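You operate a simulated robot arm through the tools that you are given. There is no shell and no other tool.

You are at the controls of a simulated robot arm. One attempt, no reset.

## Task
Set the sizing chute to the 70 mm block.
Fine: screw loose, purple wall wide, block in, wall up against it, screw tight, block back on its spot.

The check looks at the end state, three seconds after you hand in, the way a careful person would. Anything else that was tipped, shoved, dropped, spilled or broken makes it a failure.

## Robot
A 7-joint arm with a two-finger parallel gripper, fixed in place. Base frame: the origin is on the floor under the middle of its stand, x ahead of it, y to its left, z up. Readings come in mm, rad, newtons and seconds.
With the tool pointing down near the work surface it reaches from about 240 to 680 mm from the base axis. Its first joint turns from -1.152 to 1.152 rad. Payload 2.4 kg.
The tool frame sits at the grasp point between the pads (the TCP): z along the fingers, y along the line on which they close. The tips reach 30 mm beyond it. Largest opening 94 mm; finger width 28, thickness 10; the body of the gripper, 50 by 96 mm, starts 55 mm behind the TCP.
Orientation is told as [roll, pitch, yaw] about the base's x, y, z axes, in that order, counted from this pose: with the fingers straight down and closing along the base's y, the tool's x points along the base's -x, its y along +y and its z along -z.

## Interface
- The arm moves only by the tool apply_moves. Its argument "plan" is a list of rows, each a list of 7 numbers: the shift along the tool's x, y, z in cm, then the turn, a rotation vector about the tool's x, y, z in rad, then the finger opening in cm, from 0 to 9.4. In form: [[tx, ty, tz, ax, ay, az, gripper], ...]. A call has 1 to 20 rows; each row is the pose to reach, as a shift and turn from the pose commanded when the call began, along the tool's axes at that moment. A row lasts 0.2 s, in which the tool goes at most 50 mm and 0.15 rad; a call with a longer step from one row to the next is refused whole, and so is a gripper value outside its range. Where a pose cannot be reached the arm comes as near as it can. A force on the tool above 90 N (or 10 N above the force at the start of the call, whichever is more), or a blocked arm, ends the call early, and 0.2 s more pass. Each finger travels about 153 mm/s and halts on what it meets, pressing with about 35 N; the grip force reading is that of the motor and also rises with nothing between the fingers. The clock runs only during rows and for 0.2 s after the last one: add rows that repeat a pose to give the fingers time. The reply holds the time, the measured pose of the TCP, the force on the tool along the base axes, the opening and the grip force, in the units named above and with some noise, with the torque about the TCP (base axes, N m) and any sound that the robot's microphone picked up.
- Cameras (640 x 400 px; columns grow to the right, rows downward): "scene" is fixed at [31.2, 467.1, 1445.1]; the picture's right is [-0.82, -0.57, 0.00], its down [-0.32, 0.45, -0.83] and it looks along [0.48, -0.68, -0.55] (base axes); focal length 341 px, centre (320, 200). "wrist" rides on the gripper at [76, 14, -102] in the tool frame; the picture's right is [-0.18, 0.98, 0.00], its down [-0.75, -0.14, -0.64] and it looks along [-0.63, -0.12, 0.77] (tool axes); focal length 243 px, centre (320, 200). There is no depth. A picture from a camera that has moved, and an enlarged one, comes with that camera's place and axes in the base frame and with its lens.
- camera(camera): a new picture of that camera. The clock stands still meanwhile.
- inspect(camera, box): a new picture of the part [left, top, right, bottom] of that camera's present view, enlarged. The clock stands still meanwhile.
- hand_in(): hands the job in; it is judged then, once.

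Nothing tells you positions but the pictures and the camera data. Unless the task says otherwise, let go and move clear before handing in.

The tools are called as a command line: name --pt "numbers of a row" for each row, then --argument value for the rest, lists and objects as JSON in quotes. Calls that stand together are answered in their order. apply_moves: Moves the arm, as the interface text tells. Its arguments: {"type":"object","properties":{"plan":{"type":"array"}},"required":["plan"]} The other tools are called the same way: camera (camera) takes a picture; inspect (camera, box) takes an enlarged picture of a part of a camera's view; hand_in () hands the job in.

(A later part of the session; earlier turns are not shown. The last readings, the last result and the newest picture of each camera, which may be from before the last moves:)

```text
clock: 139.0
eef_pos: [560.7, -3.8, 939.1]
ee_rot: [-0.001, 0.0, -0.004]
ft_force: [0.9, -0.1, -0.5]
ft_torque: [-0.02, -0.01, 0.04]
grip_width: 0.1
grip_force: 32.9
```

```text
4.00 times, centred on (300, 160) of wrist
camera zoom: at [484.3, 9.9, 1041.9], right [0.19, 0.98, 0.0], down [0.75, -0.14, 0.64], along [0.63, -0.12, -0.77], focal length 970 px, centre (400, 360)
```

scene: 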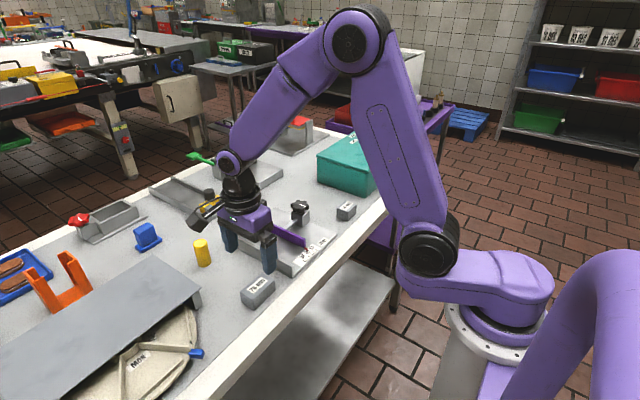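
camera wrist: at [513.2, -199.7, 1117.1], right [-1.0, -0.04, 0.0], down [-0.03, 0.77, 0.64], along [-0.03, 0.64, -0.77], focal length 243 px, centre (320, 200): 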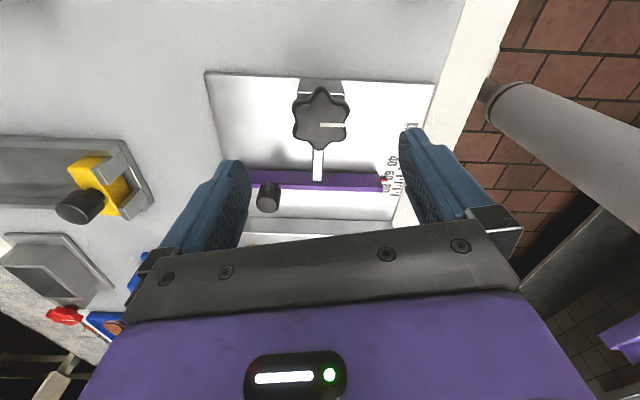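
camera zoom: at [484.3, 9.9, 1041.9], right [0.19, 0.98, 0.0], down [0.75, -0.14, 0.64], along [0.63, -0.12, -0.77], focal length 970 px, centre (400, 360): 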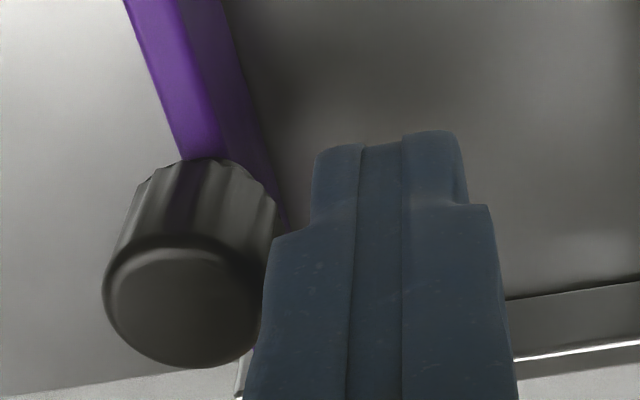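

apply_moves --pt "0 -0.4 0 0 0 0 0" --pt "0 -0.8 0 0 0 0 0" --pt "0 -0.94 0 0 0 0 0" --pt "0 -0.94 0 0 0 0 0"

apply_moves --pt "0 -0.06 0 0 0 0 0" --pt "0 -0.06 0 0 0 0 0"

apply_moves --pt "0 -0.06 0 0 0 0 0" --pt "0 -0.06 0 0 0 0 0"

apply_moves --pt "0 -0.06 0 0 0 0 0" --pt "0 -0.06 0 0 0 0 0"

inspect --camera "wrist" --box '[230, 110, 370, 210]'

inspect --camera "scene" --box '[260, 215, 320, 265]'

```text
clock: 140.0
eef_pos: [561.6, -13.0, 938.0]
ee_rot: [0.001, 0.001, -0.004]
ft_force: [-0.1, 0.6, 0.9]
ft_torque: [0.02, -0.04, 0.0]
grip_width: 0.0
grip_force: 33.1
```

```text
clock: 140.6
eef_pos: [560.6, -14.2, 937.2]
ee_rot: [0.001, 0.0, -0.004]
ft_force: [-0.9, 0.5, 0.9]
ft_torque: [0.0, -0.05, -0.02]
grip_width: 0.0
grip_force: 32.5
```

```text
clock: 141.2
eef_pos: [559.9, -13.5, 938.2]
ee_rot: [0.002, 0.0, -0.003]
ft_force: [-0.1, 1.1, -0.2]
ft_torque: [0.03, -0.02, 0.0]
grip_width: 0.0
grip_force: 33.1
```

```text
clock: 141.8
eef_pos: [559.9, -15.6, 937.0]
ee_rot: [0.0, 0.001, -0.005]
ft_force: [-1.1, 0.5, 1.1]
ft_torque: [0.01, 0.02, -0.01]
grip_width: 0.1
grip_force: 32.4
```

```text
4.00 times, centred on (300, 160) of wrist
camera zoom: at [484.3, -1.9, 1041.7], right [0.19, 0.98, 0.0], down [0.75, -0.14, 0.64], along [0.63, -0.12, -0.77], focal length 970 px, centre (400, 360)
```

zoom: 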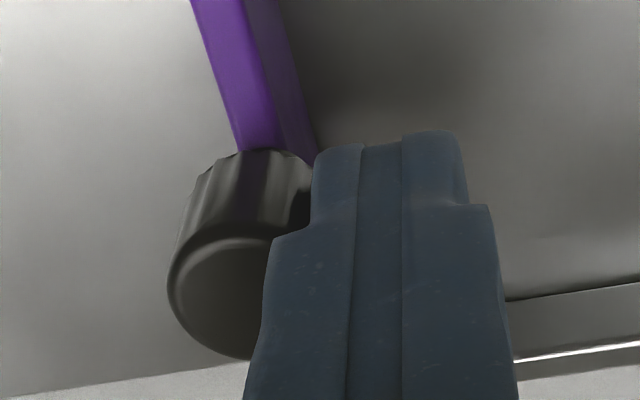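

```text
8.00 times, centred on (290, 240) of scene
camera zoom: at [31.2, 467.1, 1445.1], right [-0.82, -0.57, 0.0], down [-0.32, 0.45, -0.83], along [0.48, -0.68, -0.55], focal length 2727 px, centre (560, -120)
```

zoom: 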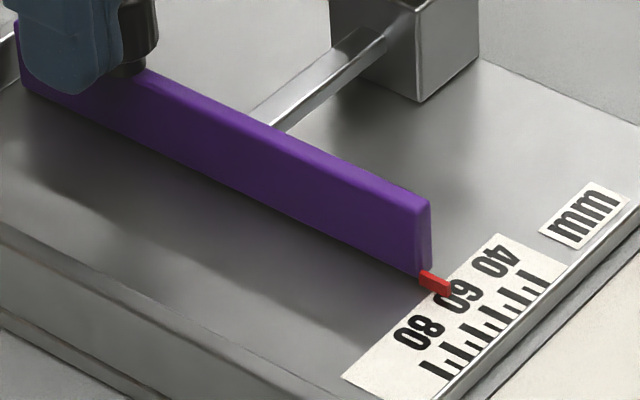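

At this end the wall slides freely too (0.5–1 N), so 180° is loose as expected. To see whether the "tight" end adds drag that slow nudges hide, I'll take a baseline with a quicker 3 mm push here.

apply_moves --pt "0 -0.3 0 0 0 0 0"

apply_moves --pt "0 -0.4 0 0 0 0 0"

inspect --camera "scene" --box '[260, 215, 320, 265]'

```text
clock: 142.2
eef_pos: [561.1, -18.0, 938.0]
ee_rot: [0.0, -0.001, -0.003]
ft_force: [-0.3, 0.6, -0.2]
ft_torque: [0.01, 0.0, -0.01]
grip_width: 0.1
grip_force: 33.0
```

```text
clock: 142.6
eef_pos: [560.8, -21.4, 938.2]
ee_rot: [0.001, -0.001, -0.004]
ft_force: [0.0, 1.1, 0.6]
ft_torque: [0.02, 0.02, 0.0]
grip_width: 0.1
grip_force: 33.5
```

```text
8.00 times, centred on (290, 240) of scene
camera zoom: at [31.2, 467.2, 1445.1], right [-0.82, -0.57, 0.0], down [-0.32, 0.45, -0.83], along [0.48, -0.68, -0.55], focal length 2727 px, centre (560, -120)
```

zoom: 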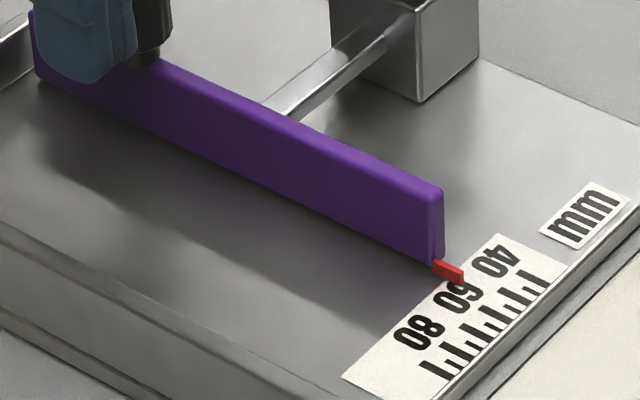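

Baseline: the loose wall moves 7 mm at ~1 N. Now I'll take the screw back to the 0° end, check for a break-loose torque there, and repeat this same push test.

apply_moves --pt "0 0.5 0 0 0 0 0" --pt "0 1.5 0 0 0 0 0" --pt "0 1.5 -3 0 0 0 0" --pt "0 1.5 -7.5 0 0 0 4" --pt "0 1.5 -7.5 0 0 0 9.4" --pt "0 1.5 -7.5 0 0 0 9.4"

apply_moves --pt "0.41 -0.96 0 0 0 -0.131 9.4" --pt "0.83 -1.92 0 0 0 -0.262 9.4" --pt "1.24 -2.88 0 0 0 -0.393 9.4" --pt "1.66 -3.83 0 0 0 -0.524 9.4" --pt "2.07 -4.79 0 0 0 -0.655 9.4" --pt "2.49 -5.75 0 0 0 -0.786 9.4" --pt "2.9 -6.71 0 0 0 -0.917 9.4" --pt "3.31 -7.67 0 0 0 -1.048 9.4" --pt "3.73 -8.63 0 0 0 -1.179 9.4" --pt "4.14 -9.58 0 0 0 -1.31 9.4" --pt "4.56 -10.54 0.2 0 0 -1.441 9.4" --pt "4.97 -11.5 0.4 0 0 -1.571 9.4" --pt "4.97 -11.5 0.4 0 0 -1.571 9.4"

inspect --camera "wrist" --box '[240, 70, 400, 190]'

```text
clock: 144.0
eef_pos: [560.7, -6.6, 1014.8]
ee_rot: [0.001, 0.0, -0.004]
ft_force: [0.1, -0.1, 0.3]
ft_torque: [0.04, 0.03, -0.01]
grip_width: 93.8
grip_force: 0.0
```

```text
clock: 146.8
eef_pos: [509.4, -122.5, 1009.0]
ee_rot: [0.0, 0.0, 1.568]
ft_force: [-0.2, 0.5, 0.2]
ft_torque: [-0.01, 0.0, 0.0]
grip_width: 94.2
grip_force: 0.0
```

```text
3.33 times, centred on (320, 130) of wrist
camera zoom: at [495.7, -199.3, 1112.5], right [-0.98, 0.19, 0.0], down [0.14, 0.75, 0.64], along [0.12, 0.63, -0.77], focal length 809 px, centre (320, 433)
```

zoom: 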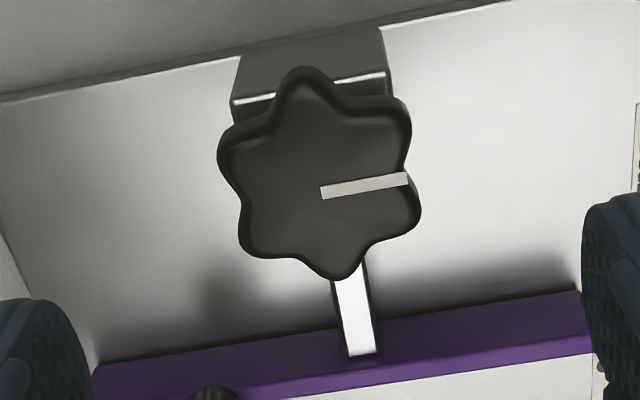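

apply_moves --pt "0 0 2 0 0 0 9.4" --pt "0 0 4 0 0 0 9.4" --pt "0 0 5.5 0 0 0 9.4" --pt "0 0 6.5 0 0 0 9.4" --pt "0 0 6.5 0 0 0 9.4" --pt "0 0 6.5 0 0 0 6.0" --pt "0 0 6.5 0 0 0 4.0" --pt "0 0 6.5 0 0 0 2.0" --pt "0 0 6.5 0 0 0 0"

apply_moves --pt "0 0 0 0 0 -0.04 0" --pt "0 0 0 0 0 -0.04 0"

apply_moves --pt "0 0 0 0 0 0.14 0" --pt "0 0 0 0 0 0.28 0" --pt "0 0 0 0 0 0.42 0" --pt "0 0 0 0 0 0.56 0" --pt "0 0 0 0 0 0.7 0" --pt "0 0 0 0 0 0.84 0" --pt "0 0 0 0 0 0.98 0" --pt "0 0 0 0 0 1.12 0" --pt "0 0 0 0 0 1.26 0" --pt "0 0 0 0 0 1.4 0" --pt "0 0 0 0 0 1.54 0" --pt "0 0 0 0 0 1.61 0"

inspect --camera "wrist" --box '[220, 80, 420, 240]'

```text
clock: 148.8
eef_pos: [510.0, -122.6, 943.5]
ee_rot: [0.004, 0.0, 1.568]
ft_force: [-9.2, 0.7, 2.2]
ft_torque: [0.01, 0.46, 0.05]
grip_width: 48.1
grip_force: 44.7
```

```text
clock: 149.4
eef_pos: [510.3, -122.2, 943.7]
ee_rot: [0.003, -0.001, 1.605]
ft_force: [-13.1, 5.3, -1.6]
ft_torque: [0.47, 0.08, -0.94]
grip_width: 48.1
grip_force: 45.1
```

```text
clock: 152.0
eef_pos: [511.0, -121.8, 943.8]
ee_rot: [0.0, 0.0, -0.005]
ft_force: [-3.2, 6.5, -21.4]
ft_torque: [0.27, 0.02, -0.01]
grip_width: 48.4
grip_force: 44.9
```

```text
2.50 times, centred on (320, 160) of wrist
camera zoom: at [434.4, -108.3, 1047.3], right [0.19, 0.98, 0.0], down [0.75, -0.15, 0.64], along [0.63, -0.12, -0.77], focal length 606 px, centre (320, 300)
```

zoom: 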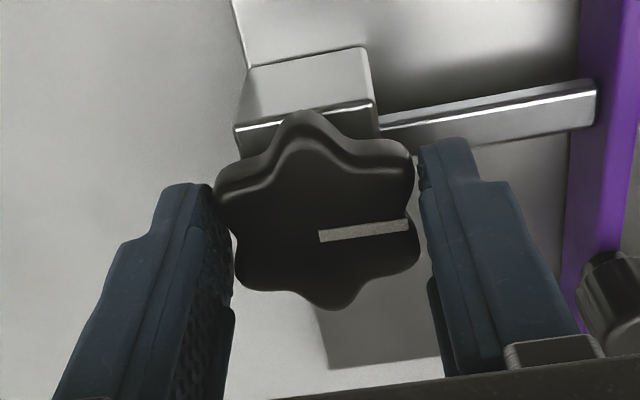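

Both stops are confirmed; the range is 0–180°. Continuing clockwise to 0° with fine steps near the end to see any torque ramp.

apply_moves --pt "0 0 0 0 0 0.14 0" --pt "0 0 0 0 0 0.28 0" --pt "0 0 0 0 0 0.42 0" --pt "0 0 0 0 0 0.56 0" --pt "0 0 0 0 0 0.7 0" --pt "0 0 0 0 0 0.84 0" --pt "0 0 0 0 0 0.98 0" --pt "0 0 0 0 0 1.12 0" --pt "0 0 0 0 0 1.26 0" --pt "0 0 0 0 0 1.36 0"

apply_moves --pt "0 0 0 0 0 0.05 0" --pt "0 0 0 0 0 0.1 0"

apply_moves --pt "0 0 0 0 0 0.05 0" --pt "0 0 0 0 0 0.08 0"

apply_moves --pt "0 0 0 0 0 0.03 0" --pt "0 0 0 0 0 0.03 0"

apply_moves --pt "0 0 0 0 0 0.03 0" --pt "0 0 0 0 0 0.03 0"

apply_moves --pt "0 0 0 0 0 0.02 0" --pt "0 0 0 0 0 0.02 0" --pt "0 0 0 0 0 0.02 0" --pt "0 0 0 0 0 0.02 0" --pt "0 0 0 0 0 0.02 0" --pt "0 0 0 0 0 0.02 0" --pt "0 0 0 0 0 0.02 0" --pt "0 0 0 0 0 0.02 0" --pt "0 0 0 0 0 0.02 0" --pt "0 0 0 0 0 0.02 0"

```text
clock: 154.2
eef_pos: [510.3, -122.5, 943.5]
ee_rot: [-0.002, 0.0, -1.366]
ft_force: [-2.4, -1.4, -26.4]
ft_torque: [0.42, 0.0, 0.0]
grip_width: 48.3
grip_force: 45.0
```

```text
clock: 154.8
eef_pos: [510.0, -123.0, 943.1]
ee_rot: [-0.002, 0.0, -1.465]
ft_force: [-5.5, -3.8, -28.0]
ft_torque: [0.03, -0.32, 0.01]
grip_width: 48.6
grip_force: 45.2
```

```text
clock: 155.4
eef_pos: [510.4, -122.4, 943.5]
ee_rot: [-0.002, 0.001, -1.544]
ft_force: [-5.2, -7.6, -24.9]
ft_torque: [0.04, 0.33, 0.02]
grip_width: 48.2
grip_force: 45.4
```

```text
clock: 156.0
eef_pos: [510.3, -122.4, 944.0]
ee_rot: [-0.001, -0.001, -1.572]
ft_force: [-8.5, -8.6, -23.1]
ft_torque: [-0.49, 0.28, 0.88]
grip_width: 48.2
grip_force: 45.2
```

```text
clock: 156.6
eef_pos: [509.3, -121.3, 945.4]
ee_rot: [-0.002, 0.0, -1.605]
ft_force: [-11.1, -7.8, -14.5]
ft_torque: [-0.12, 0.39, 0.87]
grip_width: 47.9
grip_force: 44.6
```

```text
clock: 158.8
eef_pos: [509.2, -122.2, 943.9]
ee_rot: [0.003, 0.0, -1.624]
ft_force: [-14.0, -5.1, 4.8]
ft_torque: [-0.04, 0.37, 0.79]
grip_width: 48.0
grip_force: 44.8
```

Held at the stop at ~0.8 N·m for two seconds. Now I'll check break-loose torque in the opposite direction with tiny steps.

apply_moves --pt "0 0 0 0 0 -0.05 0" --pt "0 0 0 0 0 -0.05 0"

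apply_moves --pt "0 0 0 0 0 -0.02 0" --pt "0 0 0 0 0 -0.02 0"

apply_moves --pt "0 0 0 0 0 -0.02 0" --pt "0 0 0 0 0 -0.02 0"

apply_moves --pt "0 0 0 0 0 -0.02 0" --pt "0 0 0 0 0 -0.02 0"

inspect --camera "wrist" --box '[220, 80, 420, 240]'

```text
clock: 159.4
eef_pos: [510.3, -121.4, 943.7]
ee_rot: [-0.001, 0.0, -1.574]
ft_force: [-16.3, -2.0, 5.4]
ft_torque: [-0.46, 0.07, 0.01]
grip_width: 48.5
grip_force: 44.8
```

```text
clock: 160.0
eef_pos: [509.7, -121.1, 945.0]
ee_rot: [-0.001, 0.0, -1.555]
ft_force: [-15.4, -1.9, 8.2]
ft_torque: [0.34, 0.11, 0.0]
grip_width: 48.0
grip_force: 44.4
```

```text
clock: 160.6
eef_pos: [511.1, -123.1, 944.9]
ee_rot: [-0.001, 0.0, -1.533]
ft_force: [-14.2, -3.5, 6.8]
ft_torque: [0.5, 0.27, 0.0]
grip_width: 48.2
grip_force: 45.0
```

```text
clock: 161.2
eef_pos: [510.3, -121.2, 944.5]
ee_rot: [-0.001, 0.0, -1.512]
ft_force: [-15.3, -0.9, 6.0]
ft_torque: [-0.01, 0.07, 0.01]
grip_width: 48.1
grip_force: 45.1
```

```text
2.50 times, centred on (320, 160) of wrist
camera zoom: at [519.8, -46.1, 1047.9], right [0.99, -0.13, 0.0], down [-0.1, -0.76, 0.64], along [-0.08, -0.64, -0.77], focal length 606 px, centre (320, 300)
```

zoom: 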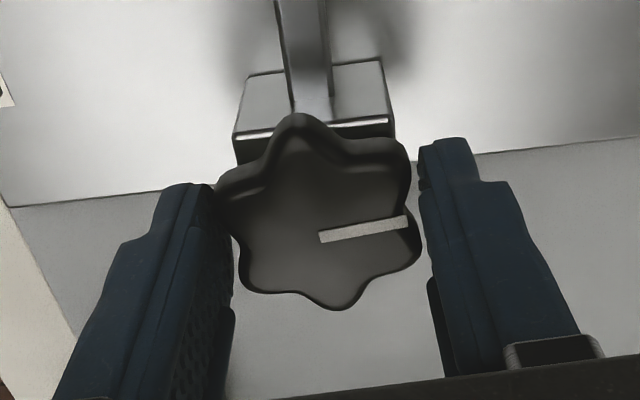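

Turning back off the stop takes no torque at all: the knob has no stiction at this end. I'll seat it at 0° again, release, and repeat the quick push test.

apply_moves --pt "0 0 0 0 0 0.05 0" --pt "0 0 0 0 0 0.09 0" --pt "0 0 0 0 0 0.09 0" --pt "0 0 0 0 0 0.09 5.5" --pt "0 0 0 0 0 0.09 9.4" --pt "0 0 0 0 0 0.09 9.4" --pt "0 0 -3 0 0 0.09 9.4" --pt "0 0 -7 0 0 0.09 9.4" --pt "0 0 -7 0 0 0.09 9.4"

inspect --camera "wrist" --box '[240, 50, 400, 170]'

inspect --camera "scene" --box '[225, 190, 335, 280]'

```text
clock: 163.2
eef_pos: [511.6, -120.5, 1015.1]
ee_rot: [0.0, 0.001, -1.603]
ft_force: [-1.1, -0.2, -0.3]
ft_torque: [0.0, 0.04, 0.01]
grip_width: 93.9
grip_force: 0.1
```

```text
3.33 times, centred on (320, 110) of wrist
camera zoom: at [528.1, -46.4, 1118.6], right [0.98, -0.22, 0.0], down [-0.17, -0.75, 0.64], along [-0.14, -0.63, -0.77], focal length 809 px, centre (320, 500)
```

zoom: 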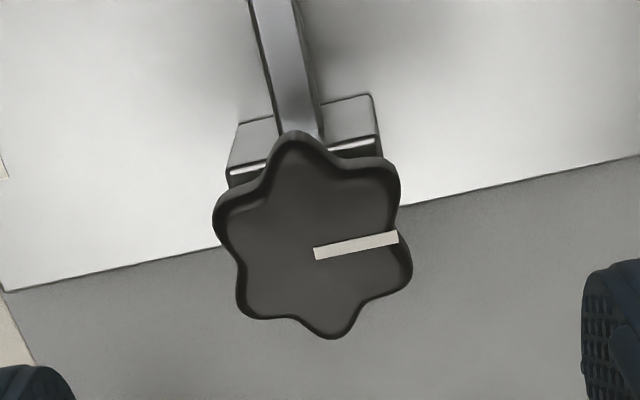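

```text
4.44 times, centred on (280, 235) of scene
camera zoom: at [31.2, 467.1, 1445.1], right [-0.82, -0.57, 0.0], down [-0.32, 0.45, -0.83], along [0.48, -0.68, -0.55], focal length 1515 px, centre (498, 44)
```

zoom: 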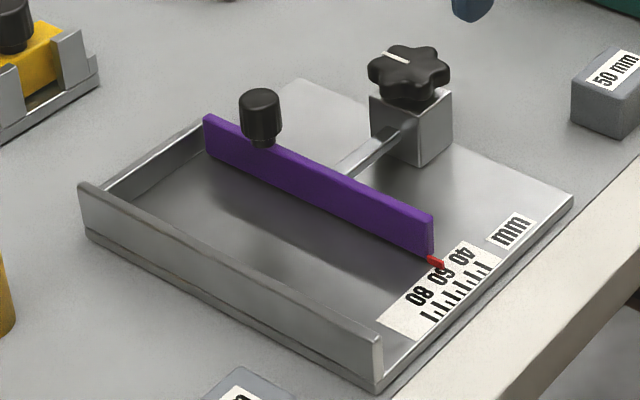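

apply_moves --pt "0.93 0.37 0 0 0 -0.134 6" --pt "1.86 0.75 0 0 0 -0.267 3" --pt "2.79 1.12 0 0 0 -0.401 0" --pt "3.71 1.49 0 0 0 -0.535 0" --pt "4.64 1.86 0 0 0 -0.668 0" --pt "5.57 2.24 0 0 0 -0.802 0" --pt "6.5 2.61 0 0 0 -0.936 0" --pt "7.43 2.98 0 0 0 -1.069 0" --pt "8.36 3.35 0 0 0 -1.203 0" --pt "9.28 3.73 0 0 0 -1.337 0" --pt "10.21 4.1 0 0 0 -1.47 0" --pt "11.14 4.47 0 0 0 -1.604 0" --pt "11.14 4.47 3 0 0 -1.604 0" --pt "11.14 4.47 6 0 0 -1.604 0" --pt "11.14 4.47 7.7 0 0 -1.604 0" --pt "11.14 4.47 7.7 0 0 -1.604 0"

inspect --camera "wrist" --box '[210, 110, 370, 210]'

```text
clock: 166.6
eef_pos: [558.8, -11.8, 936.9]
ee_rot: [0.001, -0.001, 0.0]
ft_force: [0.1, 0.8, -0.8]
ft_torque: [0.06, -0.02, 0.01]
grip_width: 0.1
grip_force: 33.1
```

```text
4.00 times, centred on (290, 160) of wrist
camera zoom: at [482.1, 1.5, 1041.0], right [0.18, 0.98, 0.0], down [0.75, -0.14, 0.64], along [0.63, -0.12, -0.77], focal length 970 px, centre (440, 360)
```

zoom: 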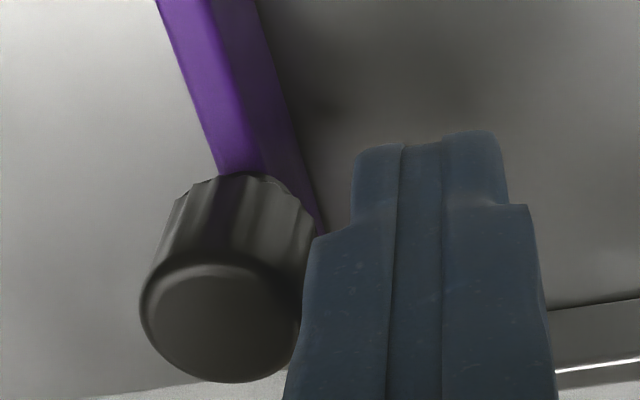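

apply_moves --pt "0 -0.4 0 0 0 0 0" --pt "0 -0.9 0 0 0 0 0" --pt "0 -0.9 0 0 0 0 0"

apply_moves --pt "0 -0.4 0 0 0 0 0"

inspect --camera "wrist" --box '[210, 110, 370, 210]'

inspect --camera "scene" --box '[260, 215, 320, 265]'

```text
clock: 167.4
eef_pos: [559.1, -21.1, 938.2]
ee_rot: [0.001, -0.002, 0.002]
ft_force: [0.7, -0.8, -0.4]
ft_torque: [0.05, 0.0, 0.01]
grip_width: 0.0
grip_force: 32.9
```

```text
clock: 167.8
eef_pos: [559.5, -24.1, 938.1]
ee_rot: [-0.001, 0.001, 0.002]
ft_force: [0.1, 5.5, -0.1]
ft_torque: [0.08, -0.01, 0.03]
grip_width: 0.2
grip_force: 33.0
```

```text
4.00 times, centred on (290, 160) of wrist
camera zoom: at [482.2, -10.8, 1041.1], right [0.18, 0.98, 0.0], down [0.75, -0.14, 0.64], along [0.63, -0.12, -0.77], focal length 970 px, centre (440, 360)
```

zoom: 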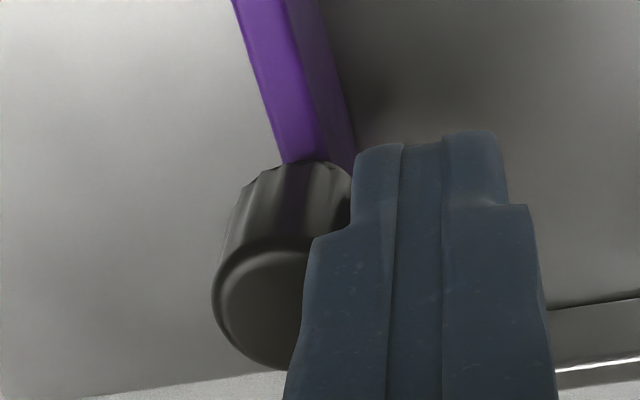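

```text
8.00 times, centred on (290, 240) of scene
camera zoom: at [31.2, 467.3, 1445.1], right [-0.82, -0.57, 0.0], down [-0.32, 0.45, -0.83], along [0.48, -0.68, -0.55], focal length 2727 px, centre (560, -120)
```

zoom: 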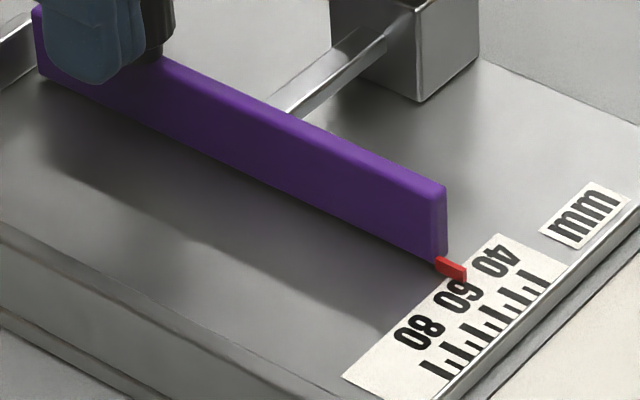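

This time the force is 5.5 N instead of ~1 N, so the tight end does resist, but perhaps with creep. I'll hold still and see how the force decays.

apply_moves --pt "0 0 0 0 0 0 0"

apply_moves --pt "0 0 0 0 0 0 0" --pt "0 0 0 0 0 0 0" --pt "0 0 0 0 0 0 0"

inspect --camera "scene" --box '[260, 215, 320, 265]'

```text
clock: 168.2
eef_pos: [558.5, -25.1, 937.8]
ee_rot: [0.0, 0.0, 0.001]
ft_force: [0.0, 3.1, -0.3]
ft_torque: [0.08, 0.01, 0.02]
grip_width: 0.0
grip_force: 33.1
```

```text
clock: 169.0
eef_pos: [558.7, -25.4, 938.3]
ee_rot: [0.001, 0.0, 0.0]
ft_force: [0.0, 0.3, 0.0]
ft_torque: [0.0, -0.04, -0.01]
grip_width: 0.0
grip_force: 32.9
```

```text
8.00 times, centred on (290, 240) of scene
camera zoom: at [31.2, 467.1, 1445.1], right [-0.82, -0.57, 0.0], down [-0.32, 0.45, -0.83], along [0.48, -0.68, -0.55], focal length 2727 px, centre (560, -120)
```

zoom: 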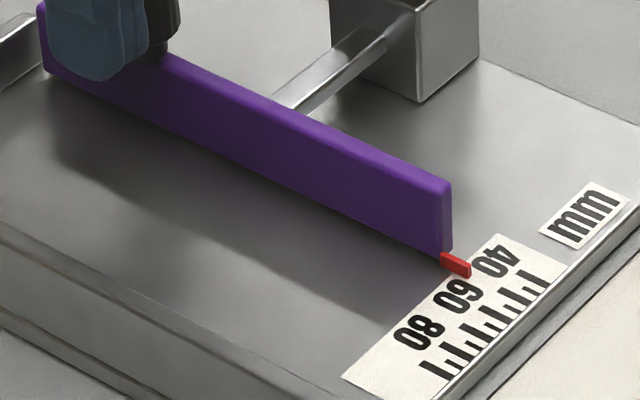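

The force decays from 5.5 N to ~0 over about a second: the 0° end *does* grip the rod, but it behaves like a very stiff drag that creeps under sustained pushing. So 0° is the tight state; my slow nudging simply crept the wall. I'll redo the setting properly (loosen, block in, wall up, tighten, block home) and won't nudge the wall afterwards.

apply_moves --pt "0 0.5 0 0 0 0 0" --pt "0 1.5 0 0 0 0 0" --pt "0 1.5 -3 0 0 0 0" --pt "0 1.5 -7.7 0 0 0 4" --pt "0 1.5 -7.7 0 0 0 9.4" --pt "0 1.5 -7.7 0 0 0 9.4"

apply_moves --pt "0.4 -0.94 0 0 0 0.131 9.4" --pt "0.8 -1.88 0 0 0 0.262 9.4" --pt "1.2 -2.82 0 0 0 0.393 9.4" --pt "1.59 -3.76 0 0 0 0.524 9.4" --pt "1.99 -4.7 0 0 0 0.655 9.4" --pt "2.39 -5.64 0 0 0 0.786 9.4" --pt "2.79 -6.58 0 0 0 0.917 9.4" --pt "3.19 -7.52 0 0 0 1.048 9.4" --pt "3.59 -8.46 0 0 0 1.179 9.4" --pt "3.98 -9.4 0 0 0 1.31 9.4" --pt "4.38 -10.34 0.3 0 0 1.441 9.4" --pt "4.78 -11.28 0.6 0 0 1.571 9.4" --pt "4.78 -11.28 0.6 0 0 1.571 9.4"

inspect --camera "wrist" --box '[240, 70, 400, 190]'

```text
clock: 170.4
eef_pos: [558.9, -9.8, 1015.0]
ee_rot: [-0.001, 0.0, 0.003]
ft_force: [0.5, 0.7, 0.4]
ft_torque: [0.01, -0.01, 0.02]
grip_width: 94.2
grip_force: 0.1
```

```text
clock: 173.2
eef_pos: [511.0, -122.8, 1008.7]
ee_rot: [0.0, 0.001, -1.572]
ft_force: [-0.6, 0.5, -0.3]
ft_torque: [0.05, 0.01, 0.01]
grip_width: 94.1
grip_force: 0.0
```

```text
3.33 times, centred on (320, 130) of wrist
camera zoom: at [525.1, -47.7, 1111.8], right [0.98, -0.19, 0.0], down [-0.14, -0.75, 0.64], along [-0.12, -0.63, -0.77], focal length 809 px, centre (320, 433)
```

zoom: 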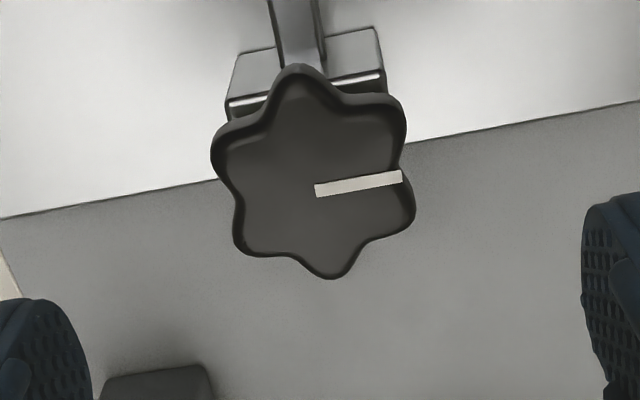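

apply_moves --pt "0.08 -0.12 2 0 0 0 9.4" --pt "0.08 -0.12 4 0 0 0 9.4" --pt "0.08 -0.12 5.5 0 0 0 9.4" --pt "0.08 -0.12 6.5 0 0 0 9.4" --pt "0.08 -0.12 6.5 0 0 0 9.4" --pt "0.08 -0.12 6.5 0 0 0 6.0" --pt "0.08 -0.12 6.5 0 0 0 4.0" --pt "0.08 -0.12 6.5 0 0 0 2.0" --pt "0.08 -0.12 6.5 0 0 0 1.0"

apply_moves --pt "0 0 0 0 0 -0.13 1.0" --pt "0 0 0 0 0 -0.26 1.0" --pt "0 0 0 0 0 -0.39 1.0" --pt "0 0 0 0 0 -0.52 1.0" --pt "0 0 0 0 0 -0.65 1.0" --pt "0 0 0 0 0 -0.78 1.0" --pt "0 0 0 0 0 -0.91 1.0" --pt "0 0 0 0 0 -1.04 1.0" --pt "0 0 0 0 0 -1.17 1.0" --pt "0 0 0 0 0 -1.3 1.0" --pt "0 0 0 0 0 -1.43 1.0" --pt "0 0 0 0 0 -1.56 1.0"

apply_moves --pt "0 0 0 0 0 -0.13 1.0" --pt "0 0 0 0 0 -0.26 1.0" --pt "0 0 0 0 0 -0.39 1.0" --pt "0 0 0 0 0 -0.52 1.0" --pt "0 0 0 0 0 -0.65 1.0" --pt "0 0 0 0 0 -0.78 1.0" --pt "0 0 0 0 0 -0.91 1.0" --pt "0 0 0 0 0 -1.04 1.0" --pt "0 0 0 0 0 -1.17 1.0" --pt "0 0 0 0 0 -1.3 1.0" --pt "0 0 0 0 0 -1.43 1.0" --pt "0 0 0 0 0 -1.5 1.0"

inspect --camera "wrist" --box '[220, 80, 420, 240]'

```text
clock: 175.2
eef_pos: [511.1, -122.2, 943.2]
ee_rot: [0.001, 0.0, -1.57]
ft_force: [5.4, -0.1, -8.6]
ft_torque: [-0.12, -0.49, 0.02]
grip_width: 48.2
grip_force: 45.5
```

```text
clock: 177.8
eef_pos: [509.3, -122.5, 943.6]
ee_rot: [0.001, 0.0, -0.008]
ft_force: [6.8, 1.1, -17.6]
ft_torque: [0.06, -0.41, 0.0]
grip_width: 48.2
grip_force: 44.9
```

```text
clock: 180.4
eef_pos: [509.6, -122.5, 942.6]
ee_rot: [0.0, -0.002, 1.492]
ft_force: [-3.6, 8.4, -4.1]
ft_torque: [-0.3, -0.3, -0.03]
grip_width: 47.8
grip_force: 45.5
```

```text
2.50 times, centred on (320, 160) of wrist
camera zoom: at [489.7, -197.7, 1046.7], right [-0.97, 0.26, 0.0], down [0.2, 0.74, 0.64], along [0.17, 0.62, -0.77], focal length 606 px, centre (320, 300)
```

zoom: 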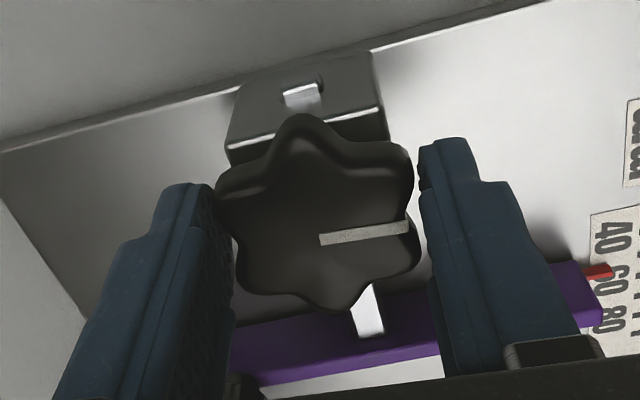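

Loosened to ~175°. I'll release and go back for the 70 mm block.

apply_moves --pt "0 0 0 0 0 0 6.0" --pt "0 0 0 0 0 0 9.4" --pt "0 0 0 0 0 0 9.4" --pt "0 0 -3 0 0 0 9.4" --pt "0 0 -7 0 0 0 9.4" --pt "0 0 -7 0 0 0 9.4"

apply_moves --pt "-1.09 0.45 -0.1 0 0 0.136 9.4" --pt "-2.17 0.9 -0.2 0 0 0.273 9.4" --pt "-3.26 1.36 -0.3 0 0 0.409 9.4" --pt "-4.34 1.81 -0.4 0 0 0.545 9.4" --pt "-5.43 2.26 -0.5 0 0 0.682 9.4" --pt "-6.51 2.71 -0.6 0 0 0.818 9.4" --pt "-7.6 3.16 -0.7 0 0 0.955 9.4" --pt "-8.68 3.61 -0.8 0 0 1.091 9.4" --pt "-9.77 4.07 -0.9 0 0 1.227 9.4" --pt "-10.85 4.52 -1 0 0 1.364 9.4" --pt "-11.94 4.97 -1 0 0 1.5 9.4" --pt "-11.94 4.97 -1 0 0 1.5 9.4"

inspect --camera "scene" --box '[195, 170, 345, 320]'

```text
clock: 181.8
eef_pos: [509.7, -122.6, 1014.2]
ee_rot: [-0.001, 0.0, 1.491]
ft_force: [0.3, -0.1, 0.8]
ft_torque: [0.01, -0.03, 0.01]
grip_width: 94.1
grip_force: 0.0
```

```text
clock: 184.4
eef_pos: [470.0, 1.7, 1022.6]
ee_rot: [0.0, 0.0, -0.011]
ft_force: [-0.3, -0.6, -0.3]
ft_torque: [-0.02, -0.01, 0.02]
grip_width: 93.8
grip_force: 0.1
```

```text
2.67 times, centred on (270, 245) of scene
camera zoom: at [31.2, 467.1, 1445.1], right [-0.82, -0.57, 0.0], down [-0.32, 0.45, -0.83], along [0.48, -0.68, -0.55], focal length 909 px, centre (453, 80)
```

zoom: 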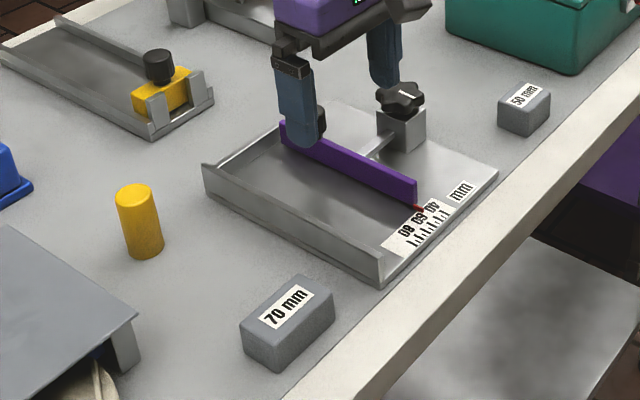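

apply_moves --pt "0.34 1.07 0.1 0 0 0.13 9.4" --pt "0.68 2.13 0.3 0 0 0.26 9.4" --pt "1.02 3.2 0.5 0 0 0.39 9.4" --pt "1.36 4.27 0.7 0 0 0.52 9.4" --pt "1.7 5.33 0.9 0 0 0.65 9.4" --pt "2.04 6.4 1.1 0 0 0.78 9.4" --pt "2.39 7.47 1.3 0 0 0.91 9.4" --pt "2.73 8.53 1.5 0 0 1.04 9.4" --pt "3.07 9.6 1.8 0 0 1.17 9.4" --pt "3.41 10.67 2.1 0 0 1.3 9.4" --pt "3.75 11.73 2.4 0 0 1.43 8" --pt "4.09 12.8 2.6 0 0 1.56 6.6" --pt "4.09 12.8 2.6 0 0 1.56 6.6"

camera --camera "wrist"

inspect --camera "wrist" --box '[250, 50, 400, 160]'

```text
clock: 187.2
eef_pos: [431.1, 128.6, 996.0]
ee_rot: [-0.001, -0.002, -1.573]
ft_force: [0.3, -0.9, 0.1]
ft_torque: [-0.01, -0.01, -0.01]
grip_width: 65.9
grip_force: 0.1
```

```text
taken
camera wrist: at [444.8, 204.4, 1100.3], right [0.98, -0.19, 0.0], down [-0.14, -0.75, 0.64], along [-0.12, -0.63, -0.77], focal length 243 px, centre (320, 200)
```

wrist: 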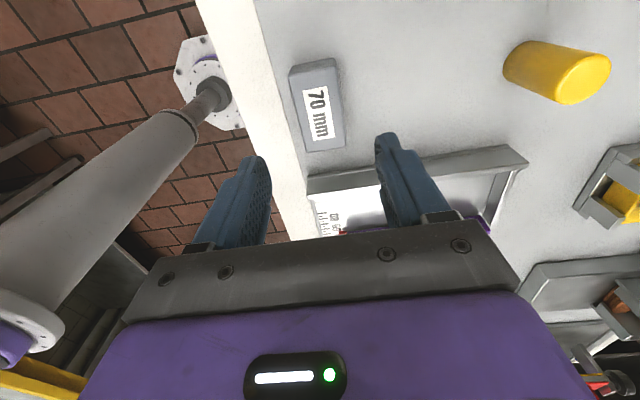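

```text
3.64 times, centred on (325, 105) of wrist
camera zoom: at [444.8, 204.4, 1100.3], right [0.98, -0.19, 0.0], down [-0.14, -0.75, 0.64], along [-0.12, -0.63, -0.77], focal length 882 px, centre (302, 546)
```

zoom: 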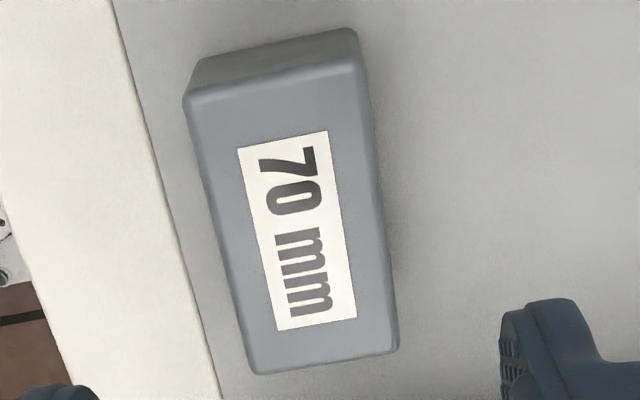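

The block is at (430.2, 128.0), unchanged. I'll descend and grip.

apply_moves --pt "0 -0.05 2.5 0 0 0 6.6" --pt "0 -0.05 5 0 0 0 6.6" --pt "0 -0.05 7.5 0 0 0 6.6" --pt "0 -0.05 9.2 0 0 0 6.6" --pt "0 -0.05 10.0 0 0 0 6.6" --pt "0 -0.05 10.2 0 0 0 6.6" --pt "0 -0.05 10.2 0 0 0 6.6" --pt "0 -0.05 10.2 0 0 0 5.2" --pt "0 -0.05 10.2 0 0 0 4.5" --pt "0 -0.05 10.2 0 0 0 3.0" --pt "0 -0.05 10.2 0 0 0 1.0" --pt "0 -0.05 10.2 0 0 0 1.0" --pt "0 -0.05 10.2 0 0 0 1.0"

inspect --camera "wrist" --box '[220, 70, 420, 230]'

```text
clock: 190.0
eef_pos: [429.9, 129.4, 895.0]
ee_rot: [0.002, 0.001, -1.569]
ft_force: [-0.2, -0.6, -0.1]
ft_torque: [0.01, 0.0, 0.01]
grip_width: 43.9
grip_force: 35.5
```

```text
2.50 times, centred on (320, 150) of wrist
camera zoom: at [444.1, 203.8, 998.7], right [0.98, -0.18, 0.0], down [-0.14, -0.75, 0.64], along [-0.12, -0.63, -0.77], focal length 606 px, centre (320, 325)
```

zoom: 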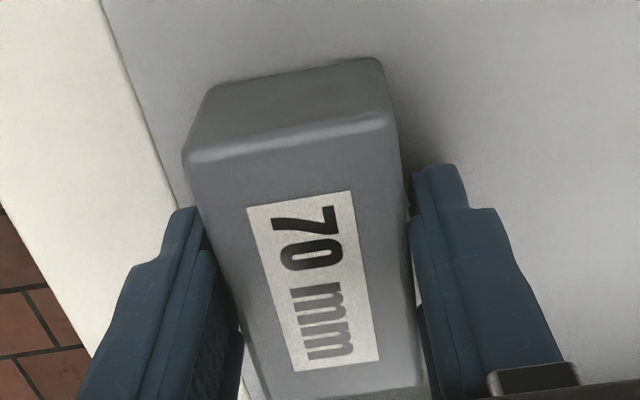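

Gripped. Lifting slowly.

apply_moves --pt "0 0 -0.1 0 0 0 1.0" --pt "0 0 -0.3 0 0 0 1.0" --pt "0 0 -0.6 0 0 0 1.0" --pt "0 0 -1.0 0 0 0 1.0" --pt "0 0 -1.5 0 0 0 1.0" --pt "0 0 -2.0 0 0 0 1.0" --pt "0 0 -2.6 0 0 0 1.0" --pt "0 0 -3.2 0 0 0 1.0" --pt "0 0 -3.8 0 0 0 1.0" --pt "0 0 -4.4 0 0 0 1.0" --pt "0 0 -5.0 0 0 0 1.0" --pt "0 0 -5.6 0 0 0 1.0" --pt "0 0 -6.2 0 0 0 1.0" --pt "0 0 -6.8 0 0 0 1.0" --pt "0 0 -7.3 0 0 0 1.0" --pt "0 0 -7.7 0 0 0 1.0" --pt "0 0 -8.0 0 0 0 1.0" --pt "0 0 -8.0 0 0 0 1.0"

apply_moves --pt "-0.3 0.17 0 0 0 0 1.0" --pt "-0.9 0.5 0 0 0 0 1.0" --pt "-1.7 0.95 0 0 0 0 1.0" --pt "-2.6 1.45 0 0 0 0 1.0" --pt "-3.5 1.95 0 0 0 0 1.0" --pt "-4.4 2.45 0 0 0 0 1.0" --pt "-5.3 2.95 0 0 0 0 1.0" --pt "-6.2 3.45 0 0 0 0 1.0" --pt "-7.1 3.95 0 0 0 0 1.0" --pt "-8.0 4.45 0 0 0 0 1.0" --pt "-8.9 4.95 0 0 0 0 1.0" --pt "-9.8 5.45 0 0 0 0 1.0" --pt "-10.6 5.9 0 0 0 0 1.0" --pt "-11.4 6.35 0 0 0 0 1.0" --pt "-12.0 6.7 0 0 0 0 1.0" --pt "-12.4 6.9 0 0 0 0 1.0" --pt "-12.68 7.0 0 0 0 0 1.0" --pt "-12.68 7.0 0 0 0 0 1.0"

camera --camera "wrist"

inspect --camera "scene" --box '[205, 170, 335, 290]'

```text
clock: 193.8
eef_pos: [429.3, 129.0, 975.3]
ee_rot: [0.0, -0.002, -1.57]
ft_force: [0.4, -0.7, -0.3]
ft_torque: [-0.02, -0.01, 0.03]
grip_width: 44.0
grip_force: 34.9
```

```text
clock: 197.6
eef_pos: [499.6, 0.4, 975.3]
ee_rot: [0.0, 0.0, -1.57]
ft_force: [0.6, 0.1, -1.2]
ft_torque: [0.0, 0.0, -0.01]
grip_width: 43.5
grip_force: 34.9
```

```text
taken
camera wrist: at [514.0, 77.1, 1078.9], right [0.98, -0.18, 0.0], down [-0.14, -0.75, 0.64], along [-0.12, -0.63, -0.77], focal length 243 px, centre (320, 200)
```

wrist: 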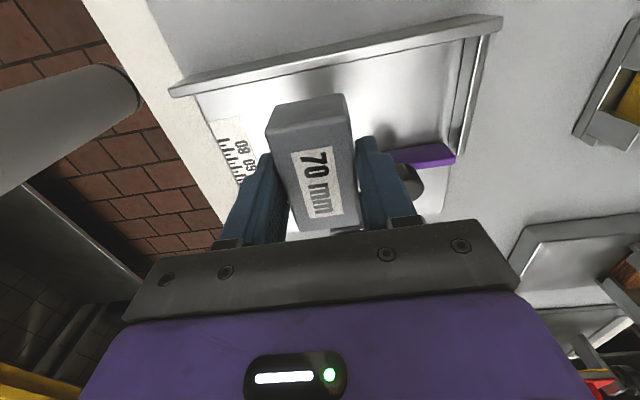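

```text
3.33 times, centred on (270, 230) of scene
camera zoom: at [31.2, 467.1, 1445.1], right [-0.82, -0.57, 0.0], down [-0.32, 0.45, -0.83], along [0.48, -0.68, -0.55], focal length 1136 px, centre (487, 100)
```

zoom: 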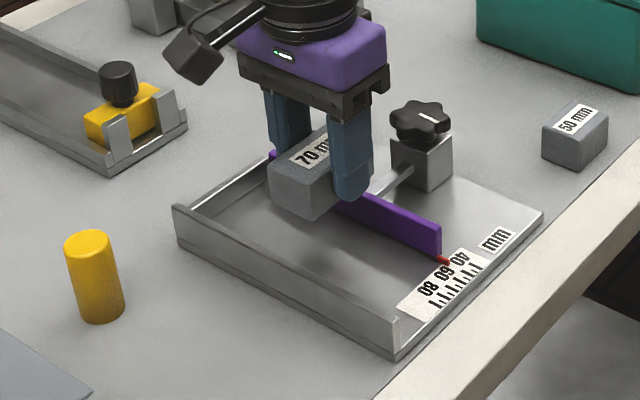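

Clear of both walls. Lowering into the channel.

apply_moves --pt "-0.1 0 0.4 0 0 0 1.0" --pt "-0.1 0 1.1 0 0 0 1.0" --pt "-0.1 0 1.9 0 0 0 1.0" --pt "-0.1 0 2.7 0 0 0 1.0" --pt "-0.1 0 3.5 0 0 0 1.0" --pt "-0.1 0 4.3 0 0 0 1.0" --pt "-0.1 0 5.1 0 0 0 1.0" --pt "-0.1 0 5.8 0 0 0 1.0" --pt "-0.1 0 6.4 0 0 0 1.0" --pt "-0.1 0 6.8 0 0 0 1.0" --pt "-0.1 0 6.8 0 0 0 1.0"

inspect --camera "scene" --box '[225, 190, 315, 260]'

inspect --camera "wrist" --box '[220, 40, 420, 240]'

```text
clock: 200.0
eef_pos: [500.6, 1.2, 908.3]
ee_rot: [0.001, 0.0, -1.569]
ft_force: [-0.3, -0.3, -1.3]
ft_torque: [-0.04, 0.02, -0.02]
grip_width: 43.9
grip_force: 34.8
```

```text
5.71 times, centred on (270, 225) of scene
camera zoom: at [31.2, 467.1, 1445.1], right [-0.82, -0.57, 0.0], down [-0.32, 0.45, -0.83], along [0.48, -0.68, -0.55], focal length 1948 px, centre (606, 57)
```

zoom: 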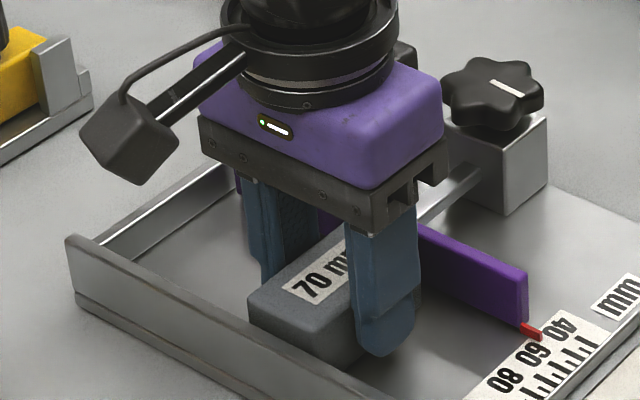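

```text
2.00 times, centred on (320, 140) of wrist
camera zoom: at [514.3, 76.6, 1010.4], right [0.98, -0.18, 0.0], down [-0.14, -0.75, 0.64], along [-0.12, -0.63, -0.77], focal length 485 px, centre (320, 320)
```

zoom: 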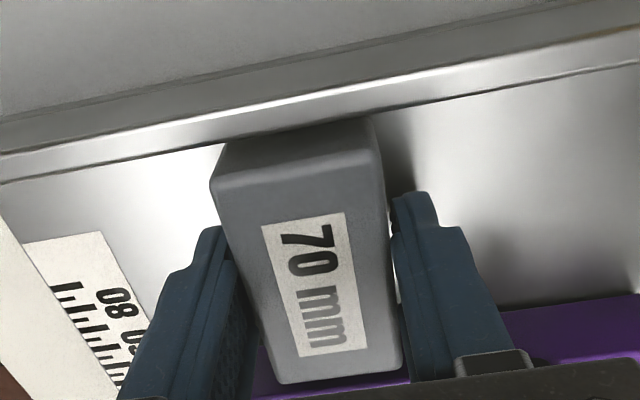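

apply_moves --pt "0 0 0.1 0 0 0 1.0" --pt "0 0 0.2 0 0 0 1.0" --pt "0 0 0.2 0 0 0 1.0"

apply_moves --pt "0 0 0.07 0 0 0 1.0" --pt "0 0 0.07 0 0 0 1.0"

apply_moves --pt "0 0 0.06 0 0 0 1.0" --pt "0 0 0.06 0 0 0 1.0"

```text
clock: 200.8
eef_pos: [501.5, 2.2, 904.5]
ee_rot: [-0.001, 0.0, -1.57]
ft_force: [0.1, 0.1, -0.7]
ft_torque: [-0.01, 0.05, -0.03]
grip_width: 43.6
grip_force: 34.9
```

```text
clock: 201.4
eef_pos: [500.3, 1.7, 905.3]
ee_rot: [0.0, 0.001, -1.57]
ft_force: [-0.3, 0.3, 5.7]
ft_torque: [0.04, 0.05, 0.0]
grip_width: 43.6
grip_force: 34.7
```

```text
clock: 202.0
eef_pos: [500.8, 1.1, 905.5]
ee_rot: [0.003, -0.001, -1.571]
ft_force: [-0.3, -0.5, 18.7]
ft_torque: [0.05, 0.13, -0.02]
grip_width: 43.5
grip_force: 35.4
```

The block is on the plate. I'll ease off, open and rise, then go to the handle.

apply_moves --pt "0 0 -0.06 0 0 0 1.0" --pt "0 0 -0.06 0 0 0 4.6" --pt "0 0 -0.06 0 0 0 5.4" --pt "0 0 -0.06 0 0 0 6.4" --pt "0 0 -0.06 0 0 0 6.4" --pt "0 0 -1 0 0 0 6.4" --pt "0 0 -3 0 0 0 6.4" --pt "0 0 -6 0 0 0 7" --pt "0 0 -9 0 0 0 9.4" --pt "0 0 -9 0 0 0 9.4"

camera --camera "wrist"

inspect --camera "scene" --box '[225, 190, 335, 280]'

```text
clock: 204.2
eef_pos: [500.0, 1.7, 995.4]
ee_rot: [0.0, 0.001, -1.569]
ft_force: [-0.4, 0.1, -0.1]
ft_torque: [-0.02, 0.0, 0.0]
grip_width: 94.0
grip_force: 0.0
```

```text
taken
camera wrist: at [514.4, 76.8, 1098.5], right [0.98, -0.18, 0.0], down [-0.14, -0.75, 0.64], along [-0.12, -0.63, -0.77], focal length 243 px, centre (320, 200)
```

wrist: 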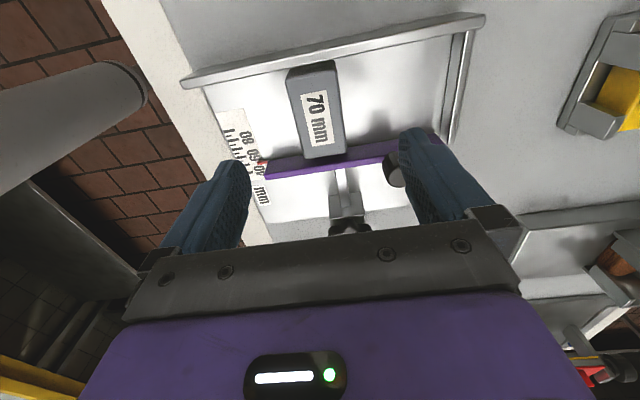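

```text
4.44 times, centred on (280, 235) of scene
camera zoom: at [31.2, 467.1, 1445.1], right [-0.82, -0.57, 0.0], down [-0.32, 0.45, -0.83], along [0.48, -0.68, -0.55], focal length 1515 px, centre (498, 44)
```

zoom: 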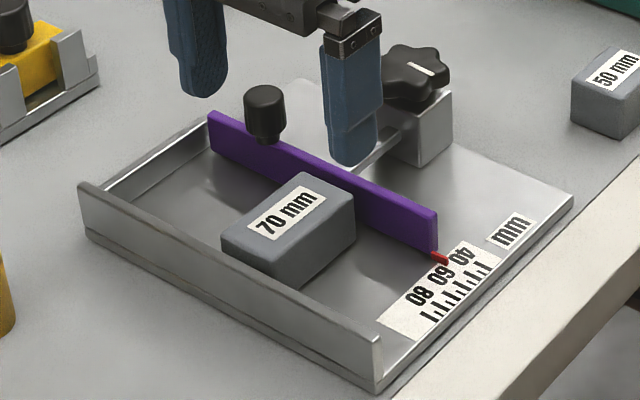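

apply_moves --pt "-0.4 0.49 0 0 0 -0.131 9.4" --pt "-0.8 0.99 0 0 0 -0.262 9.4" --pt "-1.2 1.48 0 0 0 -0.393 9.4" --pt "-1.59 1.97 0 0 0 -0.523 9.4" --pt "-1.99 2.46 0 0 0 -0.654 9.4" --pt "-2.39 2.96 0 0 0 -0.785 9.4" --pt "-2.79 3.45 0 0 0 -0.916 9.4" --pt "-3.19 3.94 0 0 0 -1.047 9.4" --pt "-3.59 4.43 0 0 0 -1.178 9.4" --pt "-3.98 4.93 0 0 0 -1.308 9.4" --pt "-4.38 5.42 0 0 0 -1.439 9.4" --pt "-4.78 5.91 0.65 0 0 -1.57 9.4" --pt "-4.78 5.91 0.65 0 0 -1.57 9.4"

inspect --camera "wrist" --box '[250, 60, 410, 200]'

```text
clock: 207.0
eef_pos: [559.2, -45.4, 986.5]
ee_rot: [0.0, -0.001, 0.002]
ft_force: [1.0, 0.3, 0.7]
ft_torque: [0.01, 0.01, -0.02]
grip_width: 93.9
grip_force: 0.0
```

```text
2.86 times, centred on (330, 130) of wrist
camera zoom: at [483.0, -33.4, 1090.6], right [0.18, 0.98, 0.0], down [0.75, -0.14, 0.64], along [0.63, -0.12, -0.77], focal length 693 px, centre (291, 400)
```

zoom: 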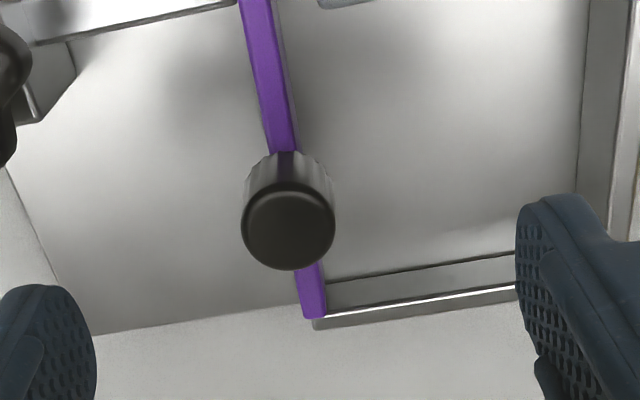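

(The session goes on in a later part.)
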